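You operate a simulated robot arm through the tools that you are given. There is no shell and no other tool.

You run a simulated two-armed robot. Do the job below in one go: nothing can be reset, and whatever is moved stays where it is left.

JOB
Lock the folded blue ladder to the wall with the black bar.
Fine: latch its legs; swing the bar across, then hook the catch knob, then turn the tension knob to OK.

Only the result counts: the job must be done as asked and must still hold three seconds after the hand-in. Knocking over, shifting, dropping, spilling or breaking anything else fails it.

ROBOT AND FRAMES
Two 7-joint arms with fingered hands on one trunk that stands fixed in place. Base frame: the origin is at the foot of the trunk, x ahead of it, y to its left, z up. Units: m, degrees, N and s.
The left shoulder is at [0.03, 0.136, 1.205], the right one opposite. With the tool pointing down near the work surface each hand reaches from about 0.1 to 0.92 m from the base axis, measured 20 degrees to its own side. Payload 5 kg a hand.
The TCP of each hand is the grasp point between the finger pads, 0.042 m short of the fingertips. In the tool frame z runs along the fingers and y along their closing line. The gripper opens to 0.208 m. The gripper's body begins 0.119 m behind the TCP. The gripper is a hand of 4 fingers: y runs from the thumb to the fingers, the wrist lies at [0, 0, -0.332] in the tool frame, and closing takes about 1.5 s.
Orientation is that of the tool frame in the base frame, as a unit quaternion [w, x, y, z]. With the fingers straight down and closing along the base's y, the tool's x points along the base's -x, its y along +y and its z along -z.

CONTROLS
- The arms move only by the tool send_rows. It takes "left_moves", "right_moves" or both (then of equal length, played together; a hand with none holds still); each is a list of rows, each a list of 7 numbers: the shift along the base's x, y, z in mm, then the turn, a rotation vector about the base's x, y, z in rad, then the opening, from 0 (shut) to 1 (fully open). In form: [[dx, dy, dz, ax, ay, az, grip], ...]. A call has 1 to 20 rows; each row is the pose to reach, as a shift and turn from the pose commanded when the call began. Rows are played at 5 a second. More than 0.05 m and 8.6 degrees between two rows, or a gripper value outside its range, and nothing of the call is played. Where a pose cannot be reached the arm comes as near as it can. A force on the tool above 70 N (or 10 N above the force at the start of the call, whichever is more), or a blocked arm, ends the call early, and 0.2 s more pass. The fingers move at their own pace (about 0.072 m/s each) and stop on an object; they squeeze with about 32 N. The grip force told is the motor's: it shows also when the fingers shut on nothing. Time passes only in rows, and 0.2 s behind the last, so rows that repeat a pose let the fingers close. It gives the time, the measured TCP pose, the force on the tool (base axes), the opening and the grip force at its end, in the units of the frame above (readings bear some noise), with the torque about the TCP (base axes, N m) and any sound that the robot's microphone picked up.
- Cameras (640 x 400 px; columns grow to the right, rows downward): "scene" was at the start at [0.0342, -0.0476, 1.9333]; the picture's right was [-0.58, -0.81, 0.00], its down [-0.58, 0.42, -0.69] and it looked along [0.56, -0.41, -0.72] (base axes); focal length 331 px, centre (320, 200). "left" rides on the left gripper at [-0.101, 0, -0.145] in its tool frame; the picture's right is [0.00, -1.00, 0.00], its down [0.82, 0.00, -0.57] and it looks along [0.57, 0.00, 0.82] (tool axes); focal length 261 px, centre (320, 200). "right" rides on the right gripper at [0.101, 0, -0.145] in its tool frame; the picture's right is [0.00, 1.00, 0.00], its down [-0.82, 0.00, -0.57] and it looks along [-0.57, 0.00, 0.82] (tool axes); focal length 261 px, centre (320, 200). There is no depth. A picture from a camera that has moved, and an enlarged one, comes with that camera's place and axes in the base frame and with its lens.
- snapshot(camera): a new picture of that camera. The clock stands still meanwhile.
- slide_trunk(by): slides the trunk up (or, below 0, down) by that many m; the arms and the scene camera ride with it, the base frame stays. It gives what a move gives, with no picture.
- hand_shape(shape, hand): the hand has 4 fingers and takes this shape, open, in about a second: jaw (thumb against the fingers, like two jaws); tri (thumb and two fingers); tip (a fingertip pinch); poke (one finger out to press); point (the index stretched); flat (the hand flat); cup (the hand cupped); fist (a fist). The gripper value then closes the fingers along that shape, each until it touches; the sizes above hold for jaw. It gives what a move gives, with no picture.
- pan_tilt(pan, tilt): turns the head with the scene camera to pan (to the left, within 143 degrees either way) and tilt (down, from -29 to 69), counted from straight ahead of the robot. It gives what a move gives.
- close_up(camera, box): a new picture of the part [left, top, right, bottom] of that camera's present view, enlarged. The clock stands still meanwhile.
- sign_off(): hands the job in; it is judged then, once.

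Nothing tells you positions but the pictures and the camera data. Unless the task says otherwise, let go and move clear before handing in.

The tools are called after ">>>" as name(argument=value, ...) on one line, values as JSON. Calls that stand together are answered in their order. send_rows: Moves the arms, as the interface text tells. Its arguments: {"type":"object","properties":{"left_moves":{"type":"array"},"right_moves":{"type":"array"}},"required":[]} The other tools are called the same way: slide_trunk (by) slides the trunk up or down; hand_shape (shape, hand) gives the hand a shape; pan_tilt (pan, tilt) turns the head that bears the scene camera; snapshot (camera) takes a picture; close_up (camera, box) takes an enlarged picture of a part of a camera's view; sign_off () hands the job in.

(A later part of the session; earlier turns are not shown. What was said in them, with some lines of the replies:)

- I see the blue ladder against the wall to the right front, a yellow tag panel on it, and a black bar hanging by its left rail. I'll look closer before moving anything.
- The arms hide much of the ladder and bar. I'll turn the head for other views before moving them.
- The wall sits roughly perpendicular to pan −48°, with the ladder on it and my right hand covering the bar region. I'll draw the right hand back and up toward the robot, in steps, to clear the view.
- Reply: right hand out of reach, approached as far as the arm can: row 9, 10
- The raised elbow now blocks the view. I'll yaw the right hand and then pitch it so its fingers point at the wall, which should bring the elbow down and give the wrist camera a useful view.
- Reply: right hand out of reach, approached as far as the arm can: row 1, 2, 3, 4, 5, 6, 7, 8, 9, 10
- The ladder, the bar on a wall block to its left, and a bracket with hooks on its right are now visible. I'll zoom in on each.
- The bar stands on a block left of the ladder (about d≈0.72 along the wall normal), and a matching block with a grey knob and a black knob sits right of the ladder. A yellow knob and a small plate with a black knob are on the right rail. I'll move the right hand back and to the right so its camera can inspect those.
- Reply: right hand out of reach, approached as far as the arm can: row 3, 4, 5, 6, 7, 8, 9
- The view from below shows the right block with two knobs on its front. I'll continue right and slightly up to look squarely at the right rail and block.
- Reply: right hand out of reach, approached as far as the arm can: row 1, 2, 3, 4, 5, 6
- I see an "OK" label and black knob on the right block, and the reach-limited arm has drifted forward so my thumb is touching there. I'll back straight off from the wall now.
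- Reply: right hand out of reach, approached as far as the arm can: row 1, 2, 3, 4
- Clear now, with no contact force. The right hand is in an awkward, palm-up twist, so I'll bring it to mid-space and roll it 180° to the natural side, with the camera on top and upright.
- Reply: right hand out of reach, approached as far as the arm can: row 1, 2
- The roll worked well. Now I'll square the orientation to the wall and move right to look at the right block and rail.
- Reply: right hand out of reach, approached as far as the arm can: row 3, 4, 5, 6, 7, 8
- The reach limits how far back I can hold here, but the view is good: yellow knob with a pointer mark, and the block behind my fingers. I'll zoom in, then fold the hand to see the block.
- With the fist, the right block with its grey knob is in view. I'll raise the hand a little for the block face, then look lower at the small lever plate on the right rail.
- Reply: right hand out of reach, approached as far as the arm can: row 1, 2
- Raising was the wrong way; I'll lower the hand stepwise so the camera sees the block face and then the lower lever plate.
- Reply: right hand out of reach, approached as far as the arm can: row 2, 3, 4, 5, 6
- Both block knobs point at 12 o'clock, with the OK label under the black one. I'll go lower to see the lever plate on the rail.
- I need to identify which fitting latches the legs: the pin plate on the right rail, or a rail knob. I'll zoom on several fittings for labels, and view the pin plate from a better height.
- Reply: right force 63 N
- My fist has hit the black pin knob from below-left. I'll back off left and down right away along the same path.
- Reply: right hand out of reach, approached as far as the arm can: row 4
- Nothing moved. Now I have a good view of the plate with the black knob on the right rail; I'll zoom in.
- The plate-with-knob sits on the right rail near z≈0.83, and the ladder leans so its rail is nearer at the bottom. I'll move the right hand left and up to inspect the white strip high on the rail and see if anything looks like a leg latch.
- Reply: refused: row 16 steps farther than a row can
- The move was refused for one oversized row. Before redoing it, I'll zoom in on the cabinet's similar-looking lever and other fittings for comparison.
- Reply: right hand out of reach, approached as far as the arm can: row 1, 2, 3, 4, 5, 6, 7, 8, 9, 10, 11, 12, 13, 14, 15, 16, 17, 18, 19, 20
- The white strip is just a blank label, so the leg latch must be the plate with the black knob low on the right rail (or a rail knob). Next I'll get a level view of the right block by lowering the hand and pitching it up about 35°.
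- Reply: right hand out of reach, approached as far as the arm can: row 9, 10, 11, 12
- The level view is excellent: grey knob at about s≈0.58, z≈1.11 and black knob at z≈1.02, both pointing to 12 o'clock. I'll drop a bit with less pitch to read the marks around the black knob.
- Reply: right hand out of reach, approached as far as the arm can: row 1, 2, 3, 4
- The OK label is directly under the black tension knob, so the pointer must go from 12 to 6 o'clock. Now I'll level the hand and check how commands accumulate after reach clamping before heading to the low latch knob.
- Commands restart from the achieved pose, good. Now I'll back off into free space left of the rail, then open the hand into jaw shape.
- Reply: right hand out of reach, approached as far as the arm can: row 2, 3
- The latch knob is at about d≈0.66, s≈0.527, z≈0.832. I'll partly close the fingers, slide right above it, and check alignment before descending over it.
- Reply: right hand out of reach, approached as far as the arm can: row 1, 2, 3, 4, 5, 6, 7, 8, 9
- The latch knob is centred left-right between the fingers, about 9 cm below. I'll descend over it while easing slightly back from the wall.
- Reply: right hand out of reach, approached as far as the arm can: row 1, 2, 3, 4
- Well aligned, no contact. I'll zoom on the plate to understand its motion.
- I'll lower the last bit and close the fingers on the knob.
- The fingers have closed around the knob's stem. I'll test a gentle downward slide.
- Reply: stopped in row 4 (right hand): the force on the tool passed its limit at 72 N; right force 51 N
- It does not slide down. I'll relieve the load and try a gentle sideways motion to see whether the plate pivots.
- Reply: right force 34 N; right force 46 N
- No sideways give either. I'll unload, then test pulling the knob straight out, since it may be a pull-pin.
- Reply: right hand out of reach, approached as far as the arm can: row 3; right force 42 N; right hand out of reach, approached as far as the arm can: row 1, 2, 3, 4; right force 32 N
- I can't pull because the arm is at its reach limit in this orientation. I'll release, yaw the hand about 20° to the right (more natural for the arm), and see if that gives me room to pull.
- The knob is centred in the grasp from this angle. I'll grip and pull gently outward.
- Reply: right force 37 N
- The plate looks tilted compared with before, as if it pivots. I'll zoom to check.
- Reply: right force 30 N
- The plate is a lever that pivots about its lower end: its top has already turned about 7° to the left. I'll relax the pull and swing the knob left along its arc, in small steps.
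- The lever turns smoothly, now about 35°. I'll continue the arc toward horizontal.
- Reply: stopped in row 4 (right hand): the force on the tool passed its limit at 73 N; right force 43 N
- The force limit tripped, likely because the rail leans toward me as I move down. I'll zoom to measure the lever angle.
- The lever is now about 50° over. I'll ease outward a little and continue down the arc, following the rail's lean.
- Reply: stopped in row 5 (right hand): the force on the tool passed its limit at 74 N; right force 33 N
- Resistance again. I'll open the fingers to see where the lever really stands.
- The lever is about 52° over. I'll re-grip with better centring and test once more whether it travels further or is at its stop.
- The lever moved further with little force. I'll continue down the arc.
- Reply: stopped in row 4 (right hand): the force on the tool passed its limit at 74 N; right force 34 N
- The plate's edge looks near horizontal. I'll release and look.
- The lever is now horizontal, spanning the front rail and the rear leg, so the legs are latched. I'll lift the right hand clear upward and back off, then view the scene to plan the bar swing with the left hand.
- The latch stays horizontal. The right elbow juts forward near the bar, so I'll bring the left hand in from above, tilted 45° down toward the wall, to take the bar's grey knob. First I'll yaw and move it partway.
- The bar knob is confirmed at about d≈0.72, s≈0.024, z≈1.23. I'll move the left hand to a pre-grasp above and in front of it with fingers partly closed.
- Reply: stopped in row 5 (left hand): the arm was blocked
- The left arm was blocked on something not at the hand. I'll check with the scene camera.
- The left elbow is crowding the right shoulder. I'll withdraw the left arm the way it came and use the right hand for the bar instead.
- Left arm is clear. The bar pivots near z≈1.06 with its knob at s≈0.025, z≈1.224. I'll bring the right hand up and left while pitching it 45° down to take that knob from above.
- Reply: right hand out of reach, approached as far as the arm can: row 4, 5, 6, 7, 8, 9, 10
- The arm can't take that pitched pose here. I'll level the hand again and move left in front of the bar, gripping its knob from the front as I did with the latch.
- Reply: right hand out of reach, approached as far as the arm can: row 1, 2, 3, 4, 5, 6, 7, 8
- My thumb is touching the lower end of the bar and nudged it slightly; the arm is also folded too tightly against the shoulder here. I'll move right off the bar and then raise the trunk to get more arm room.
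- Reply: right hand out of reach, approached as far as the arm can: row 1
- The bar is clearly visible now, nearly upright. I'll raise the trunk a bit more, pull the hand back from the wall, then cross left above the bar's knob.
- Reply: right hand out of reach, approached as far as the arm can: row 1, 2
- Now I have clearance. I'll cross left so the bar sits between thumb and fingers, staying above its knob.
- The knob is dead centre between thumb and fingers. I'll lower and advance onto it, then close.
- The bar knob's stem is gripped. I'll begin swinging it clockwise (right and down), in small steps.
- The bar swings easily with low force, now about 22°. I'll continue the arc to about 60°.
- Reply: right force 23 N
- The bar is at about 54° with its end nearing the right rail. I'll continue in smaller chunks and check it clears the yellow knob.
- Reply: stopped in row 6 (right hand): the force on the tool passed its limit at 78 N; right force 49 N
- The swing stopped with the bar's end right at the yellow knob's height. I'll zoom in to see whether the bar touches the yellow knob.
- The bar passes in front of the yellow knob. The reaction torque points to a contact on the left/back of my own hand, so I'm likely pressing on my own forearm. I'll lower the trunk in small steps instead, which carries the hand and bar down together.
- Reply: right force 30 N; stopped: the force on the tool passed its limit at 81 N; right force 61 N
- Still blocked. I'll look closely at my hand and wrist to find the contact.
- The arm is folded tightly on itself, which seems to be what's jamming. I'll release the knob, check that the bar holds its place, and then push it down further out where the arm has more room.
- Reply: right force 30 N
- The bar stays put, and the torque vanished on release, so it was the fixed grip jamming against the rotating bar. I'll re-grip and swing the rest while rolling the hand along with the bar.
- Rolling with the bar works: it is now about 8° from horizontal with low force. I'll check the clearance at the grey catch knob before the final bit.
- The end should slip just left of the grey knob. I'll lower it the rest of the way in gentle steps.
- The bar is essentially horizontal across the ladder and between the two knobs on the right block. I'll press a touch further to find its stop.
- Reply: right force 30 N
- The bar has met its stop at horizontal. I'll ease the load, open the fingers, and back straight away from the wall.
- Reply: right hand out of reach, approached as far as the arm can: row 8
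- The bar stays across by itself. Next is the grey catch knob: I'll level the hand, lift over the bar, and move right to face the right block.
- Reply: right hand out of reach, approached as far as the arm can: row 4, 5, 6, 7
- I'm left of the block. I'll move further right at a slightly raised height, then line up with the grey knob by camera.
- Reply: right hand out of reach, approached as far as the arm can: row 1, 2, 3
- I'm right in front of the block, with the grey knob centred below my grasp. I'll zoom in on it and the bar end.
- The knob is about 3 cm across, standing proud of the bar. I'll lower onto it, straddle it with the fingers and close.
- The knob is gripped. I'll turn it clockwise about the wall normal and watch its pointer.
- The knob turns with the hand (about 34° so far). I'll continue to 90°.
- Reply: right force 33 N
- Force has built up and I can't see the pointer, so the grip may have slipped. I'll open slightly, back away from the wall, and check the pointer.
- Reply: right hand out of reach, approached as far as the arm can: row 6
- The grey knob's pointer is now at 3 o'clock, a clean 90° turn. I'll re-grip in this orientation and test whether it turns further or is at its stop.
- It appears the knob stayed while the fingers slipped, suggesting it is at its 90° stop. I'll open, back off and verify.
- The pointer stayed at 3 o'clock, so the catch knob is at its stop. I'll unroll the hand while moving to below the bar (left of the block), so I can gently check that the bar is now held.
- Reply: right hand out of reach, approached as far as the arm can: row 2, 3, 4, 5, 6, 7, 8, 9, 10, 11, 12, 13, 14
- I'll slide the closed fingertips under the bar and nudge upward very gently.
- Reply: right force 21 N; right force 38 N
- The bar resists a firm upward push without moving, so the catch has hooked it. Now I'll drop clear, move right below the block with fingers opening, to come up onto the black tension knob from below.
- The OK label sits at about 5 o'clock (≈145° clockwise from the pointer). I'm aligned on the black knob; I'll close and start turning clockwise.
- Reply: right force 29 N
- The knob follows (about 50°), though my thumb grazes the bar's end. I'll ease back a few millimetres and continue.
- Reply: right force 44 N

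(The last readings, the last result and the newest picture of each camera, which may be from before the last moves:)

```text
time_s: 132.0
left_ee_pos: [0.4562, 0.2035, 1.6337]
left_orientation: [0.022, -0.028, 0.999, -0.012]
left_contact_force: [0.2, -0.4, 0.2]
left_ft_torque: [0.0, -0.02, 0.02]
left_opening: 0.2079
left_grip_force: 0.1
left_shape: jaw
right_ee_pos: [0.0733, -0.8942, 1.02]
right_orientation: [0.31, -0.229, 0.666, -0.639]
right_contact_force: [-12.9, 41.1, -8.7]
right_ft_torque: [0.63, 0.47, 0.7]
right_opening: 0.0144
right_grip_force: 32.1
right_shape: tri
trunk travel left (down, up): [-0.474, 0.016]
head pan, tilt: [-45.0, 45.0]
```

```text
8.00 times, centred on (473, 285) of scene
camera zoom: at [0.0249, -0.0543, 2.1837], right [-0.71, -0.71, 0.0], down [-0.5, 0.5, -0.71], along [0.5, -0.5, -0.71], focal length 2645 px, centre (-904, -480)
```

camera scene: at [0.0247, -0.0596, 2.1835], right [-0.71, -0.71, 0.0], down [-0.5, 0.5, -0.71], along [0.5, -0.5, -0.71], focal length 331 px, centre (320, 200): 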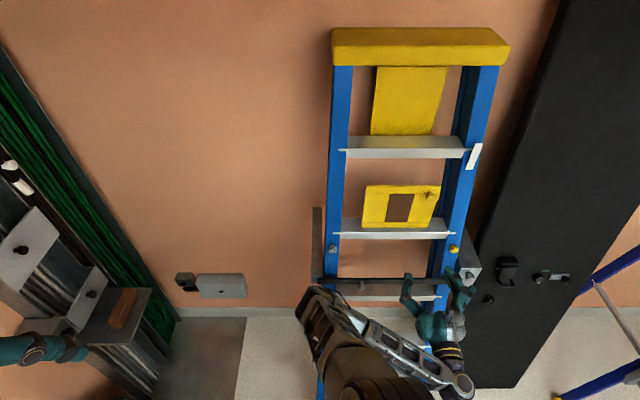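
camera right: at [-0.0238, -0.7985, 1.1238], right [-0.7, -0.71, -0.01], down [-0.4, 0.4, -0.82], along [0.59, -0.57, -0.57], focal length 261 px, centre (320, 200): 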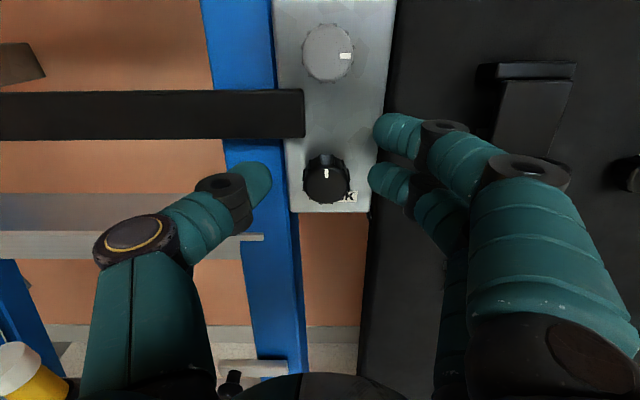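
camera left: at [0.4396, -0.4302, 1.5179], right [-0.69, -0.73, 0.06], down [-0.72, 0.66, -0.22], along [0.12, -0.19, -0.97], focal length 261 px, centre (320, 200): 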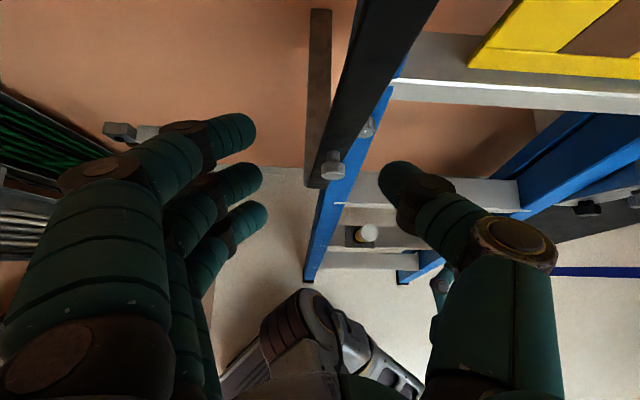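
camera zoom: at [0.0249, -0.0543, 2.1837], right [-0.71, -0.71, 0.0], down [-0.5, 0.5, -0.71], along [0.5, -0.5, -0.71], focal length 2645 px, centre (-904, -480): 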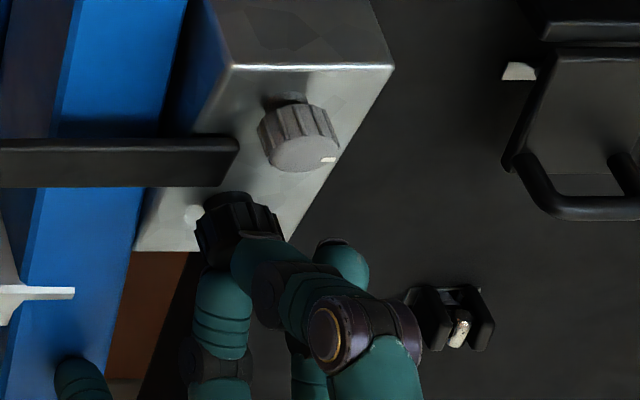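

The grip is getting skewed. I'll open, back off, check the pointer, then re-grip for the rest.

>>> send_rows(right_moves=[[0, 0, 0, 0, 0, 0, 0.1], [0, 0, 0, 0, 0, 0, 0.2], [-4, 4, 0, 0, 0, 0, 0.28], [-14, 14, 0, 0, 0, 0, 0.28], [-26, 26, 0, 0, 0, 0, 0.28]])

>>> snapshot(camera="right")

>>> close_up(camera="right", box=[270, 100, 400, 220])

>>> close_up(camera="scene", box=[448, 260, 498, 310])

```text
time_s: 133.2
left_ee_pos: [0.4585, 0.1989, 1.6323]
left_orientation: [0.023, -0.027, 0.999, -0.011]
left_contact_force: [0.0, 0.9, -0.3]
left_ft_torque: [0.03, 0.0, 0.0]
left_opening: 0.2082
left_grip_force: 0.0
left_shape: jaw
right_ee_pos: [0.0492, -0.873, 1.0204]
right_orientation: [0.309, -0.23, 0.665, -0.64]
right_contact_force: [0.1, 0.8, -0.6]
right_ft_torque: [-0.02, -0.01, -0.03]
right_opening: 0.0572
right_grip_force: 0.0
right_shape: tri
trunk travel left (down, up): [-0.474, 0.016]
head pan, tilt: [-45.0, 45.0]
```

```text
taken
camera right: at [-0.1228, -0.8421, 1.0082], right [0.09, 0.08, -0.99], down [0.17, 0.98, 0.09], along [0.98, -0.18, 0.08], focal length 261 px, centre (320, 200)
```

right: 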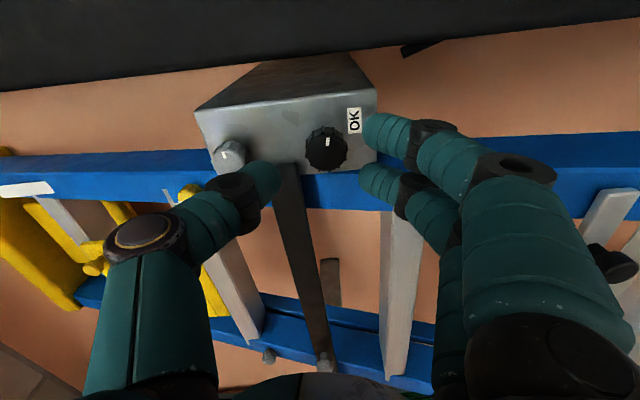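

```text
3.33 times, centred on (335, 160) of right
camera zoom: at [-0.1228, -0.8421, 1.0082], right [0.09, 0.08, -0.99], down [0.17, 0.98, 0.09], along [0.98, -0.18, 0.08], focal length 869 px, centre (270, 333)
```

zoom: 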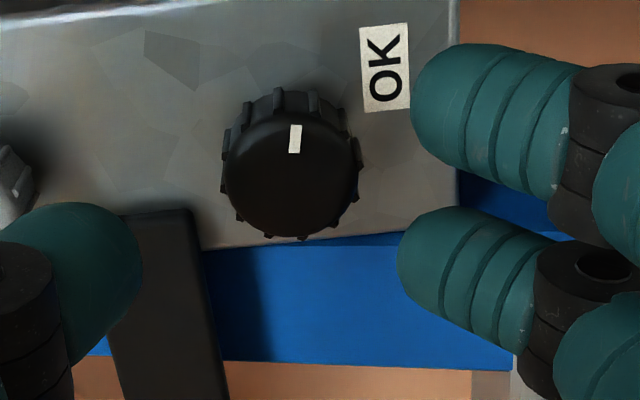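

```text
8.00 times, centred on (473, 285) of scene
camera zoom: at [0.0266, -0.0591, 2.1835], right [-0.71, -0.71, 0.0], down [-0.5, 0.5, -0.71], along [0.5, -0.5, -0.71], focal length 2645 px, centre (-904, -480)
```

zoom: 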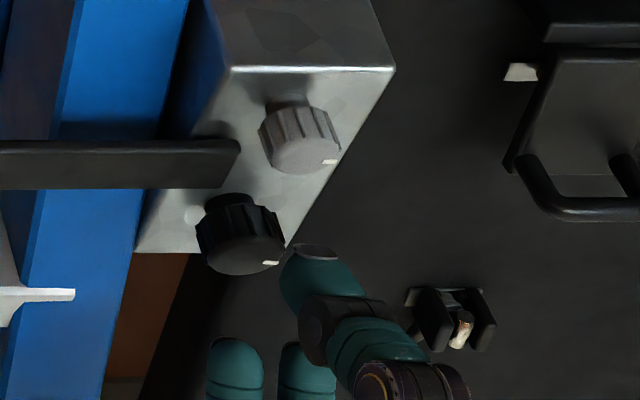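

The pointer is now at about 98° and everything follows well; by interpolating my views the OK label is centred at about 150°. I'll re-grip in this orientation and turn the remaining ~52°.

>>> send_rows(right_moves=[[9, -9, 0, 0, 0, 0, 0.28], [18, -18, 0, 0, 0, 0, 0.28], [29, -29, -1, 0, 0, 0, 0.28], [29, -29, -1, 0, 0, 0, 0.15], [29, -29, -1, 0, 0, 0, 0.0], [29, -29, -1, 0, 0, 0, 0.0], [29, -29, -1, 0, 0, 0, 0.0]])

>>> close_up(camera="right", box=[260, 100, 400, 280])

>>> send_rows(right_moves=[[0, 0, 0, 0.07, -0.07, 0, 0], [0, 0, 0, 0.14, -0.14, 0, 0], [0, 0, 0, 0.21, -0.21, 0, 0], [0, 0, 0, 0.28, -0.28, 0, 0]])

>>> close_up(camera="right", box=[260, 100, 400, 280])

```text
time_s: 134.8
left_ee_pos: [0.4583, 0.2006, 1.6339]
left_orientation: [0.022, -0.028, 0.999, -0.01]
left_contact_force: [0.5, -0.1, 0.1]
left_ft_torque: [0.01, 0.04, 0.0]
left_opening: 0.208
left_grip_force: 0.1
left_shape: jaw
right_ee_pos: [0.0776, -0.8998, 1.0192]
right_orientation: [0.309, -0.23, 0.664, -0.641]
right_contact_force: [0.5, -0.9, 6.5]
right_ft_torque: [0.0, -0.07, 0.05]
right_opening: 0.0156
right_grip_force: 31.8
right_shape: tri
trunk travel left (down, up): [-0.474, 0.016]
head pan, tilt: [-45.0, 45.0]
```

```text
2.22 times, centred on (330, 190) of right
camera zoom: at [-0.0949, -0.8688, 1.0082], right [0.09, 0.08, -0.99], down [0.17, 0.98, 0.09], along [0.98, -0.18, 0.08], focal length 579 px, centre (298, 222)
```

zoom: 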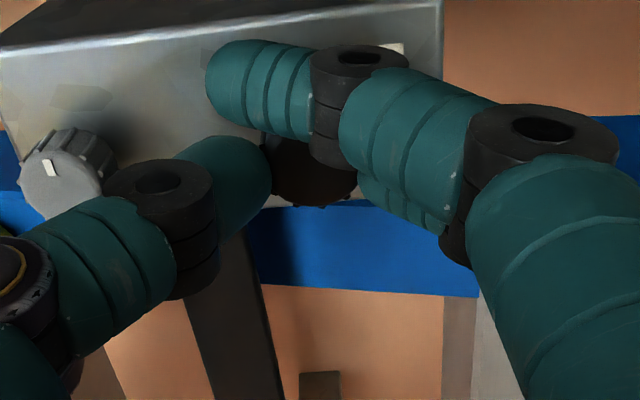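

```text
time_s: 135.8
left_ee_pos: [0.4572, 0.2004, 1.6327]
left_orientation: [0.022, -0.027, 0.999, -0.011]
left_contact_force: [-0.7, -0.6, -0.3]
left_ft_torque: [0.01, 0.01, 0.01]
left_opening: 0.2081
left_grip_force: 0.0
left_shape: jaw
right_ee_pos: [0.0757, -0.8997, 1.0186]
right_orientation: [0.427, -0.092, 0.698, -0.567]
right_contact_force: [-1.9, -7.5, 17.8]
right_ft_torque: [-0.47, -0.38, -0.26]
right_opening: 0.0156
right_grip_force: 32.1
right_shape: tri
trunk travel left (down, up): [-0.474, 0.016]
head pan, tilt: [-45.0, 45.0]
```

```text
2.22 times, centred on (330, 190) of right
camera zoom: at [-0.0871, -0.8601, 0.9697], right [0.36, 0.34, -0.87], down [0.1, 0.91, 0.4], along [0.93, -0.23, 0.29], focal length 579 px, centre (298, 222)
```

zoom: 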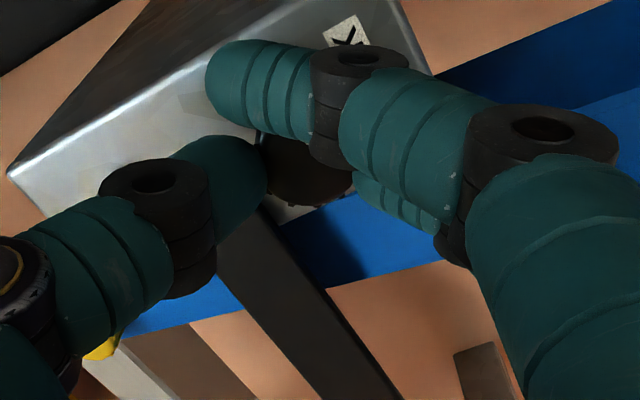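

>>> send_rows(right_moves=[[0, 0, 0, 0.07, -0.07, 0, 0], [0, 0, 0, 0.14, -0.14, 0, 0], [0, 0, 0, 0.21, -0.21, 0, 0], [0, 0, 0, 0.28, -0.28, 0, 0], [0, 0, 0, 0.35, -0.35, 0, 0]])

>>> send_rows(right_moves=[[0, 0, 0, 0, 0, 0, 0.1], [0, 0, 0, 0, 0, 0, 0.2], [-4, 4, 0, 0, 0, 0, 0.28], [-14, 14, 0, 0, 0, 0, 0.28], [-26, 26, 0, 0, 0, 0, 0.28]])

>>> snapshot(camera="right")

>>> close_up(camera="right", box=[270, 80, 400, 220])

>>> close_up(camera="scene", box=[448, 260, 498, 310])

```text
time_s: 137.0
left_ee_pos: [0.4564, 0.2001, 1.633]
left_orientation: [0.023, -0.027, 0.999, -0.01]
left_contact_force: [0.0, -0.1, 0.4]
left_ft_torque: [0.0, 0.0, -0.04]
left_opening: 0.208
left_grip_force: 0.0
left_shape: jaw
right_ee_pos: [0.0748, -0.9001, 1.0194]
right_orientation: [0.551, 0.083, 0.701, -0.445]
right_contact_force: [-7.1, -17.7, 13.7]
right_ft_torque: [-0.37, -0.3, -0.59]
right_opening: 0.0153
right_grip_force: 31.9
right_shape: tri
trunk travel left (down, up): [-0.474, 0.016]
head pan, tilt: [-45.0, 45.0]
```

```text
time_s: 138.2
left_ee_pos: [0.4583, 0.1994, 1.6344]
left_orientation: [0.023, -0.028, 0.999, -0.011]
left_contact_force: [0.8, -0.4, 1.2]
left_ft_torque: [-0.03, 0.01, -0.03]
left_opening: 0.2081
left_grip_force: 0.1
left_shape: jaw
right_ee_pos: [0.0511, -0.8726, 1.0177]
right_orientation: [0.551, 0.081, 0.702, -0.445]
right_contact_force: [-0.3, -0.6, 0.7]
right_ft_torque: [0.01, 0.02, 0.02]
right_opening: 0.0573
right_grip_force: 0.0
right_shape: tri
trunk travel left (down, up): [-0.474, 0.016]
head pan, tilt: [-45.0, 45.0]
```

```text
taken
camera right: at [-0.0878, -0.8084, 0.9334], right [0.61, 0.59, -0.53], down [-0.09, 0.71, 0.69], along [0.79, -0.37, 0.49], focal length 261 px, centre (320, 200)
```

right: 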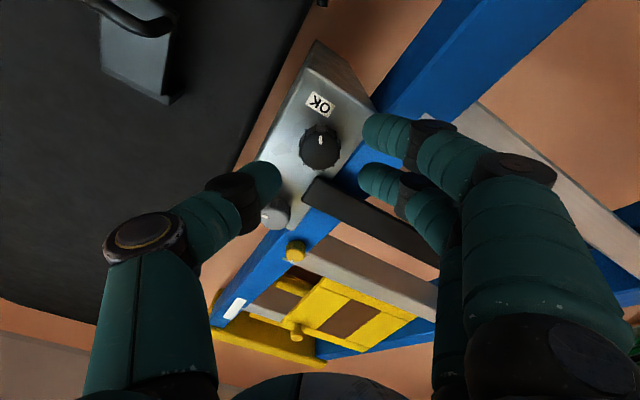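

```text
2.86 times, centred on (335, 150) of right
camera zoom: at [-0.0878, -0.8084, 0.9334], right [0.61, 0.59, -0.53], down [-0.09, 0.71, 0.69], along [0.79, -0.37, 0.49], focal length 745 px, centre (277, 343)
```

zoom: 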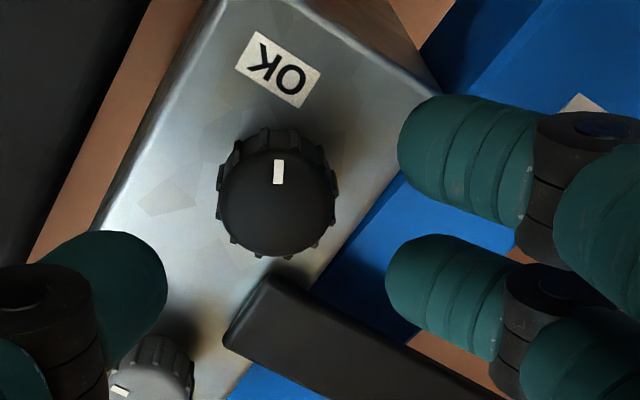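

```text
8.00 times, centred on (473, 285) of scene
camera zoom: at [0.0261, -0.0579, 2.1836], right [-0.71, -0.71, 0.0], down [-0.5, 0.5, -0.71], along [0.5, -0.5, -0.71], focal length 2645 px, centre (-904, -480)
```

zoom: 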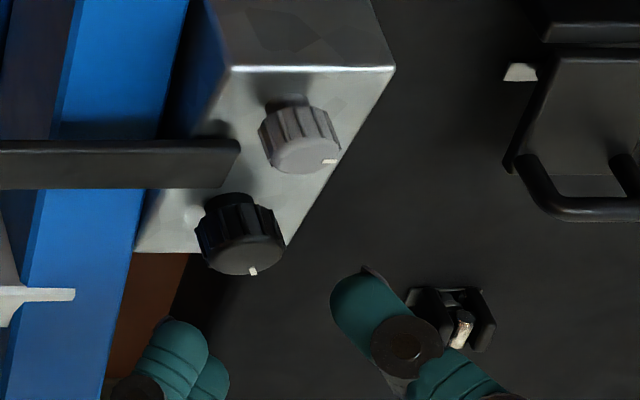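

The pointer is now aimed at the OK label as seen here. I'll unroll the hand while dropping slightly, so the camera sits on the knob's axis and can verify the pointer angle.

>>> send_rows(right_moves=[[-2, 2, -2, -0.0958, 0.0958, 0, 0.28], [-2, 2, -4, -0.1917, 0.1917, 0, 0.28], [-2, 2, -8, -0.2876, 0.2876, 0, 0.28], [-2, 2, -12, -0.3834, 0.3834, 0, 0.28], [-2, 2, -16, -0.4793, 0.4793, 0, 0.28], [-2, 2, -20, -0.5752, 0.5752, 0, 0.28], [-2, 2, -25, -0.671, 0.671, 0, 0.28], [-2, 2, -30, -0.7669, 0.7669, 0, 0.28], [-2, 2, -35, -0.8628, 0.8628, 0, 0.28], [-2, 2, -40, -0.9586, 0.9586, 0, 0.28], [-2, 2, -45, -1.0545, 1.0545, 0, 0.28], [-2, 2, -50, -1.1504, 1.1504, 0, 0.28], [-2, 2, -55, -1.2462, 1.2462, 0, 0.28], [-2, 2, -60, -1.3421, 1.3421, 0, 0.28], [-2, 2, -65, -1.438, 1.438, 0, 0.28], [-2, 2, -72, -1.5338, 1.5338, 0, 0.28], [-2, 2, -80, -1.6297, 1.6297, 0, 0.28], [-2, 2, -88, -1.7256, 1.7256, 0, 0.28], [-2, 2, -95, -1.8215, 1.8215, 0, 0.28]])

>>> snapshot(camera="right")

>>> close_up(camera="right", box=[270, 0, 380, 80])

```text
time_s: 142.2
left_ee_pos: [0.458, 0.2012, 1.6328]
left_orientation: [0.022, -0.028, 0.999, -0.01]
left_contact_force: [-0.4, 0.0, -0.1]
left_ft_torque: [-0.02, -0.05, -0.01]
left_opening: 0.2078
left_grip_force: 0.0
left_shape: jaw
right_ee_pos: [0.0482, -0.8723, 0.9232]
right_orientation: [0.268, 0.654, -0.267, 0.655]
right_contact_force: [-0.4, -0.4, -0.1]
right_ft_torque: [-0.02, -0.05, -0.03]
right_opening: 0.0577
right_grip_force: 0.0
right_shape: tri
trunk travel left (down, up): [-0.474, 0.016]
head pan, tilt: [-45.0, 45.0]
```

```text
taken
camera right: at [-0.0546, -0.7726, 1.0245], right [-0.7, -0.71, 0.0], down [-0.4, 0.4, -0.82], along [0.59, -0.57, -0.57], focal length 261 px, centre (320, 200)
```

right: 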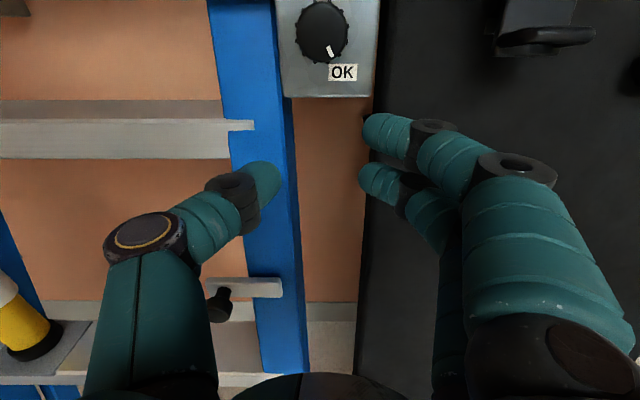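

```text
5.00 times, centred on (325, 40) of right
camera zoom: at [-0.0546, -0.7726, 1.0245], right [-0.7, -0.71, 0.0], down [-0.4, 0.4, -0.82], along [0.59, -0.57, -0.57], focal length 1303 px, centre (295, 1000)
```

zoom: 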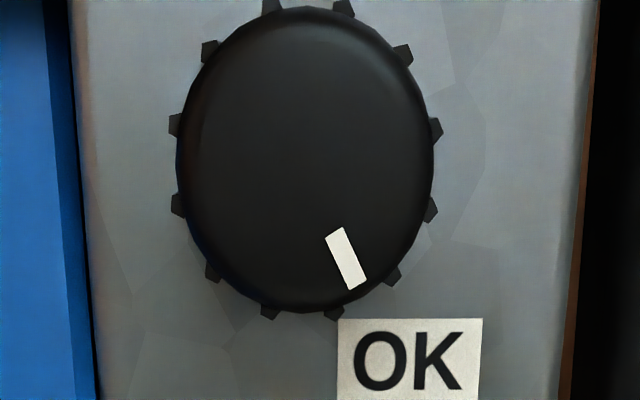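

On-axis, the pointer reads about 154° and the OK label about 150°, so it is on the label but a few degrees past centre. I'll re-grip and trim it back slightly while watching.

>>> send_rows(right_moves=[[6, -6, 20, 0, 0, 0, 0.35], [14, -14, 45, 0, 0, 0, 0.35], [24, -24, 72, 0, 0, 0, 0.35], [27, -29, 97, 0, 0, 0, 0.35]])

>>> send_rows(right_moves=[[0, 0, 0, 0, 0, 0, 0.2], [0, 0, 0, 0, 0, 0, 0.05], [0, 0, 0, 0, 0, 0, 0.0], [0, 0, 0, 0, 0, 0, 0.0]])

>>> close_up(camera="right", box=[270, 120, 380, 240])

```text
time_s: 143.2
left_ee_pos: [0.4588, 0.2006, 1.634]
left_orientation: [0.022, -0.028, 0.999, -0.01]
left_contact_force: [0.1, -0.1, 1.1]
left_ft_torque: [-0.03, 0.0, -0.05]
left_opening: 0.2079
left_grip_force: 0.0
left_shape: jaw
right_ee_pos: [0.0753, -0.9018, 1.0206]
right_orientation: [0.268, 0.654, -0.268, 0.655]
right_contact_force: [0.2, 0.1, 0.1]
right_ft_torque: [0.02, -0.02, -0.01]
right_opening: 0.0726
right_grip_force: 0.0
right_shape: tri
trunk travel left (down, up): [-0.474, 0.016]
head pan, tilt: [-45.0, 45.0]
```

```text
time_s: 144.2
left_ee_pos: [0.4596, 0.2005, 1.6333]
left_orientation: [0.021, -0.027, 0.999, -0.011]
left_contact_force: [-0.4, 1.0, -0.3]
left_ft_torque: [0.0, 0.01, -0.04]
left_opening: 0.208
left_grip_force: 0.1
left_shape: jaw
right_ee_pos: [0.0775, -0.9019, 1.0214]
right_orientation: [0.267, 0.653, -0.268, 0.656]
right_contact_force: [5.6, 4.0, -0.1]
right_ft_torque: [-0.01, -0.02, 0.03]
right_opening: 0.017
right_grip_force: 31.6
right_shape: tri
trunk travel left (down, up): [-0.474, 0.016]
head pan, tilt: [-45.0, 45.0]
```

```text
3.33 times, centred on (325, 180) of right
camera zoom: at [-0.026, -0.8018, 1.1221], right [-0.7, -0.71, -0.01], down [-0.4, 0.4, -0.82], along [0.59, -0.57, -0.57], focal length 869 px, centre (303, 267)
```

zoom: 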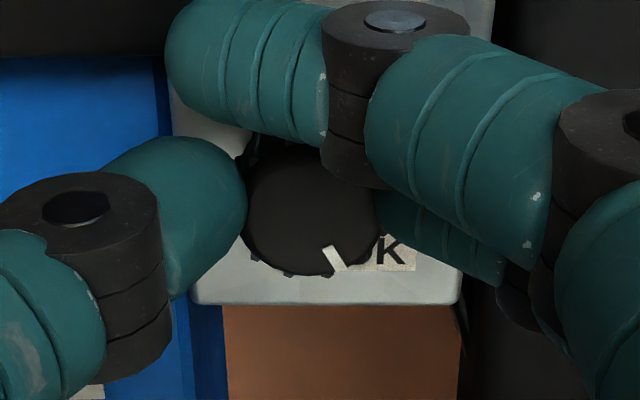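

>>> send_rows(right_moves=[[0, 0, 0, -0.03, 0.03, 0, 0], [0, 0, 0, -0.06, 0.06, 0, 0], [0, 0, 0, -0.062, 0.062, 0, 0]])

>>> close_up(camera="right", box=[270, 120, 380, 240])

>>> send_rows(right_moves=[[0, 0, 0, 0, 0, 0, 0.1], [0, 0, 0, 0, 0, 0, 0.2], [0, 0, 0, 0, 0, 0, 0.35], [-2, 2, -30, 0.03, -0.03, 0, 0.35], [-6, 6, -65, 0.062, -0.062, 0, 0.35], [-25, 27, -98, 0.062, -0.062, 0, 0.35]])

>>> close_up(camera="right", box=[270, 0, 380, 80])

```text
time_s: 145.0
left_ee_pos: [0.4595, 0.2012, 1.6333]
left_orientation: [0.022, -0.027, 0.999, -0.011]
left_contact_force: [0.0, -0.5, 0.2]
left_ft_torque: [0.0, -0.02, 0.04]
left_opening: 0.2077
left_grip_force: 0.1
left_shape: jaw
right_ee_pos: [0.0779, -0.902, 1.0198]
right_orientation: [0.295, 0.665, -0.239, 0.643]
right_contact_force: [12.3, 0.6, 2.6]
right_ft_torque: [-0.01, -0.07, 0.12]
right_opening: 0.0168
right_grip_force: 31.9
right_shape: tri
trunk travel left (down, up): [-0.474, 0.016]
head pan, tilt: [-45.0, 45.0]
```

```text
3.33 times, centred on (325, 180) of right
camera zoom: at [-0.0197, -0.7949, 1.1216], right [-0.7, -0.71, 0.08], down [-0.45, 0.35, -0.82], along [0.55, -0.61, -0.57], focal length 869 px, centre (303, 267)
```

zoom: 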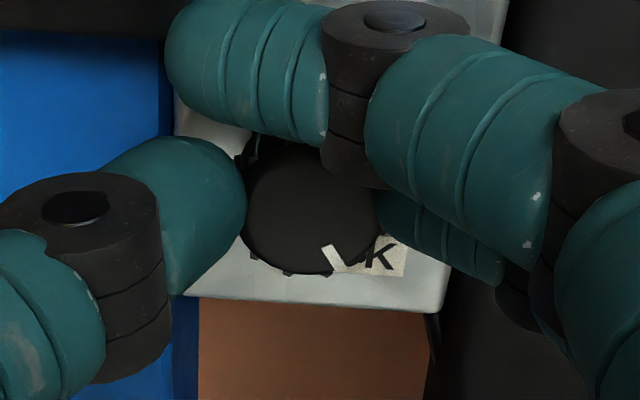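

```text
time_s: 146.4
left_ee_pos: [0.4559, 0.2021, 1.6341]
left_orientation: [0.022, -0.029, 0.999, -0.01]
left_contact_force: [-0.8, 1.1, 0.0]
left_ft_torque: [-0.08, -0.14, 0.05]
left_opening: 0.2078
left_grip_force: 0.0
left_shape: jaw
right_ee_pos: [0.05, -0.8753, 0.921]
right_orientation: [0.267, 0.653, -0.267, 0.657]
right_contact_force: [1.7, -0.9, 0.6]
right_ft_torque: [0.06, 0.09, 0.03]
right_opening: 0.0725
right_grip_force: 0.0
right_shape: tri
trunk travel left (down, up): [-0.474, 0.016]
head pan, tilt: [-45.0, 45.0]
```

```text
5.00 times, centred on (325, 40) of right
camera zoom: at [-0.0531, -0.7748, 1.0231], right [-0.7, -0.72, -0.01], down [-0.4, 0.4, -0.82], along [0.59, -0.57, -0.57], focal length 1303 px, centre (295, 1000)
```

zoom: 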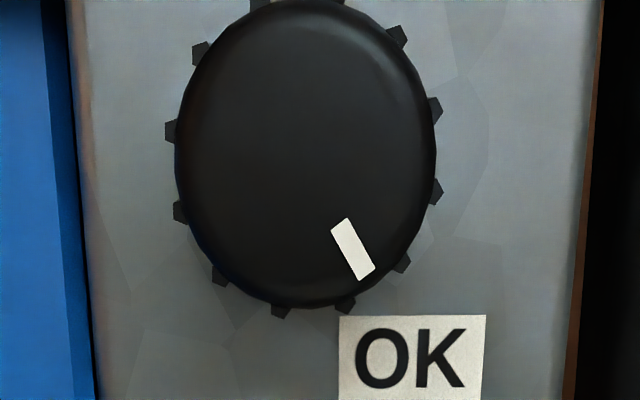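

The pointer now lines up with the OK label (about 150° vs 149°). I'll move the right hand clear to the left at this height and check everything once more.

>>> send_rows(right_moves=[[20, 35, 10, 0, 0, 0, 0.35], [40, 70, 15, 0, 0, 0, 0.35], [60, 105, 15, 0, 0, 0, 0.35], [80, 140, 15, 0, 0, 0, 0.35], [95, 175, 15, 0, 0, 0, 0.35], [110, 205, 15, 0, 0, 0, 0.35]])

>>> snapshot(camera="right")

>>> snapshot(camera="scene")

>>> close_up(camera="scene", box=[400, 230, 500, 350])

```text
time_s: 147.8
left_ee_pos: [0.4585, 0.1993, 1.6328]
left_orientation: [0.023, -0.027, 0.999, -0.011]
left_contact_force: [0.2, 0.2, -0.8]
left_ft_torque: [0.0, -0.03, -0.01]
left_opening: 0.2079
left_grip_force: 0.0
left_shape: jaw
right_ee_pos: [0.1759, -0.7492, 0.9121]
right_orientation: [0.268, 0.653, -0.27, 0.654]
right_contact_force: [0.0, -0.9, 0.1]
right_ft_torque: [-0.03, -0.05, -0.03]
right_opening: 0.0727
right_grip_force: 0.0
right_shape: tri
right hand out of reach, approached as far as the arm can: row 3, 4, 5, 6
trunk travel left (down, up): [-0.474, 0.016]
head pan, tilt: [-45.0, 45.0]
```

```text
taken
camera right: at [0.0736, -0.6493, 1.0142], right [-0.7, -0.71, -0.01], down [-0.4, 0.41, -0.82], along [0.59, -0.57, -0.57], focal length 261 px, centre (320, 200)
```

right: 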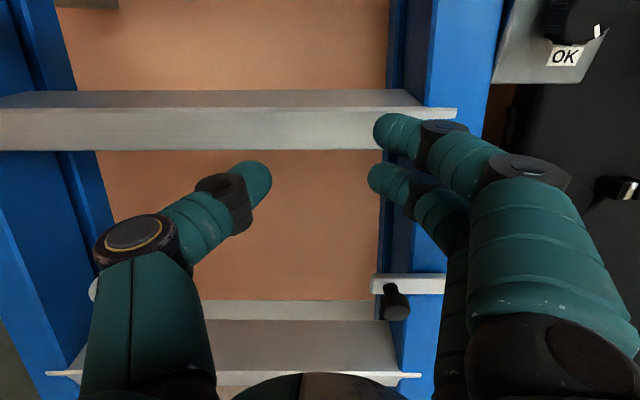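

```text
taken
camera scene: at [0.026, -0.0588, 2.1835], right [-0.71, -0.71, 0.0], down [-0.5, 0.5, -0.71], along [0.5, -0.5, -0.71], focal length 331 px, centre (320, 200)
```

scene: 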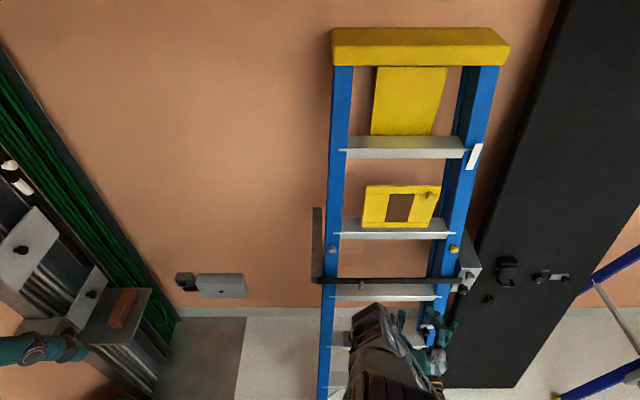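

```text
3.33 times, centred on (450, 290) of scene
camera zoom: at [0.026, -0.0588, 2.1835], right [-0.71, -0.71, 0.0], down [-0.5, 0.5, -0.71], along [0.5, -0.5, -0.71], focal length 1102 px, centre (-113, -100)
```

zoom: 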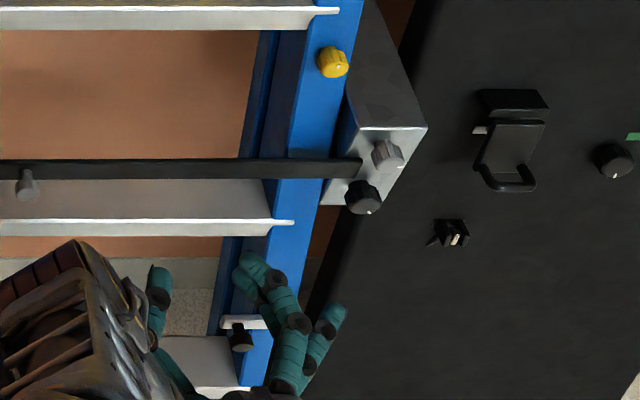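

Everything looks right: lever across both legs, bar across, catch at its stop, tension pointer on OK. I'll back the hand a bit further off and let a moment pass before handing in.

>>> send_rows(right_moves=[[15, 35, 0, 0, 0, 0, 0.35], [30, 70, 0, 0, 0, 0, 0.35], [45, 105, 0, 0, 0, 0, 0.35], [45, 105, 0, 0, 0, 0, 0.35], [45, 105, 0, 0, 0, 0, 0.35], [45, 105, 0, 0, 0, 0, 0.35]])

>>> snapshot(camera="right")

>>> snapshot(camera="scene")

>>> close_up(camera="scene", box=[400, 230, 500, 350])

```text
time_s: 149.2
left_ee_pos: [0.4595, 0.2, 1.6339]
left_orientation: [0.021, -0.028, 0.999, -0.011]
left_contact_force: [0.8, 0.3, -0.3]
left_ft_torque: [-0.03, 0.03, 0.0]
left_opening: 0.2079
left_grip_force: 0.1
left_shape: jaw
right_ee_pos: [0.2617, -0.6861, 0.907]
right_orientation: [0.269, 0.654, -0.271, 0.653]
right_contact_force: [1.0, -0.9, 0.3]
right_ft_torque: [-0.01, -0.03, -0.04]
right_opening: 0.0729
right_grip_force: 0.0
right_shape: tri
right hand out of reach, approached as far as the arm can: row 1, 2, 3, 4, 5, 6
trunk travel left (down, up): [-0.474, 0.016]
head pan, tilt: [-45.0, 45.0]
```

```text
taken
camera right: at [0.1582, -0.5867, 1.0095], right [-0.7, -0.71, -0.01], down [-0.4, 0.41, -0.82], along [0.59, -0.57, -0.57], focal length 261 px, centre (320, 200)
```

right: 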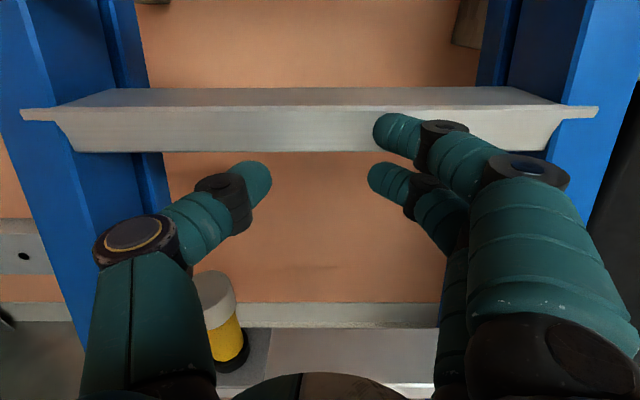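

```text
taken
camera scene: at [0.027, -0.0575, 2.1836], right [-0.71, -0.71, 0.0], down [-0.5, 0.5, -0.71], along [0.5, -0.5, -0.71], focal length 331 px, centre (320, 200)
```

scene: 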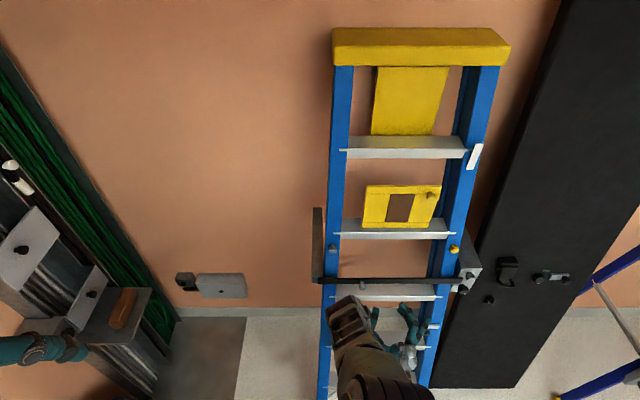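

```text
3.33 times, centred on (450, 290) of scene
camera zoom: at [0.027, -0.0575, 2.1836], right [-0.71, -0.71, 0.0], down [-0.5, 0.5, -0.71], along [0.5, -0.5, -0.71], focal length 1102 px, centre (-113, -100)
```

zoom: 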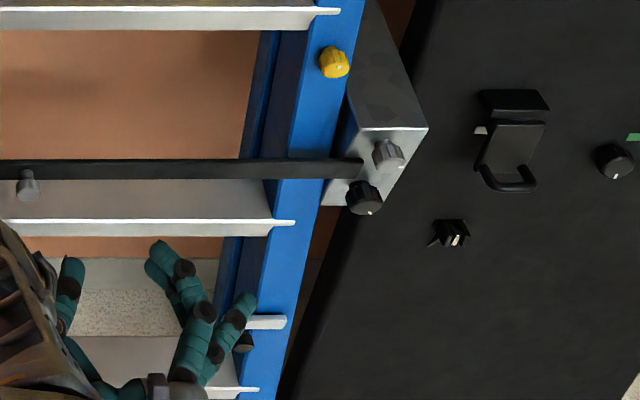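

Nothing is touching the ladder, the lever, bar, catch and tension knob are all where they should be, and the cup on the step still stands. I'm handing in.

>>> sign_off()

```text
The job is handed in.
```

The ladder is locked to the wall, and I've handed the job in. No result came back with the hand-in.

- **Legs:** I turned the lever low on the right rail 90° to its stop. It now lies across both the front rail and the rear leg. None of the fittings was labelled as the leg latch, so I chose this one from how it moved and where it ended up.
- **Bar:** I swung it across the ladder until it stopped level, with its end between the two knobs on the right block.
- **Catch knob:** I turned the grey knob 90° clockwise to its stop. After that the bar held against a firm upward push (about 37 N), so the catch has it.
- **Tension knob:** I turned the black knob until its pointer lined up with the centre of the OK label, within about a degree by my measurement.

My hands bumped a few things along the way: the black knob on the leg lever, the right block and the lower end of the bar. I saw nothing knocked over or shifted, and the yellow container on the step was still standing at the end. Both hands were clear of everything at hand-in.
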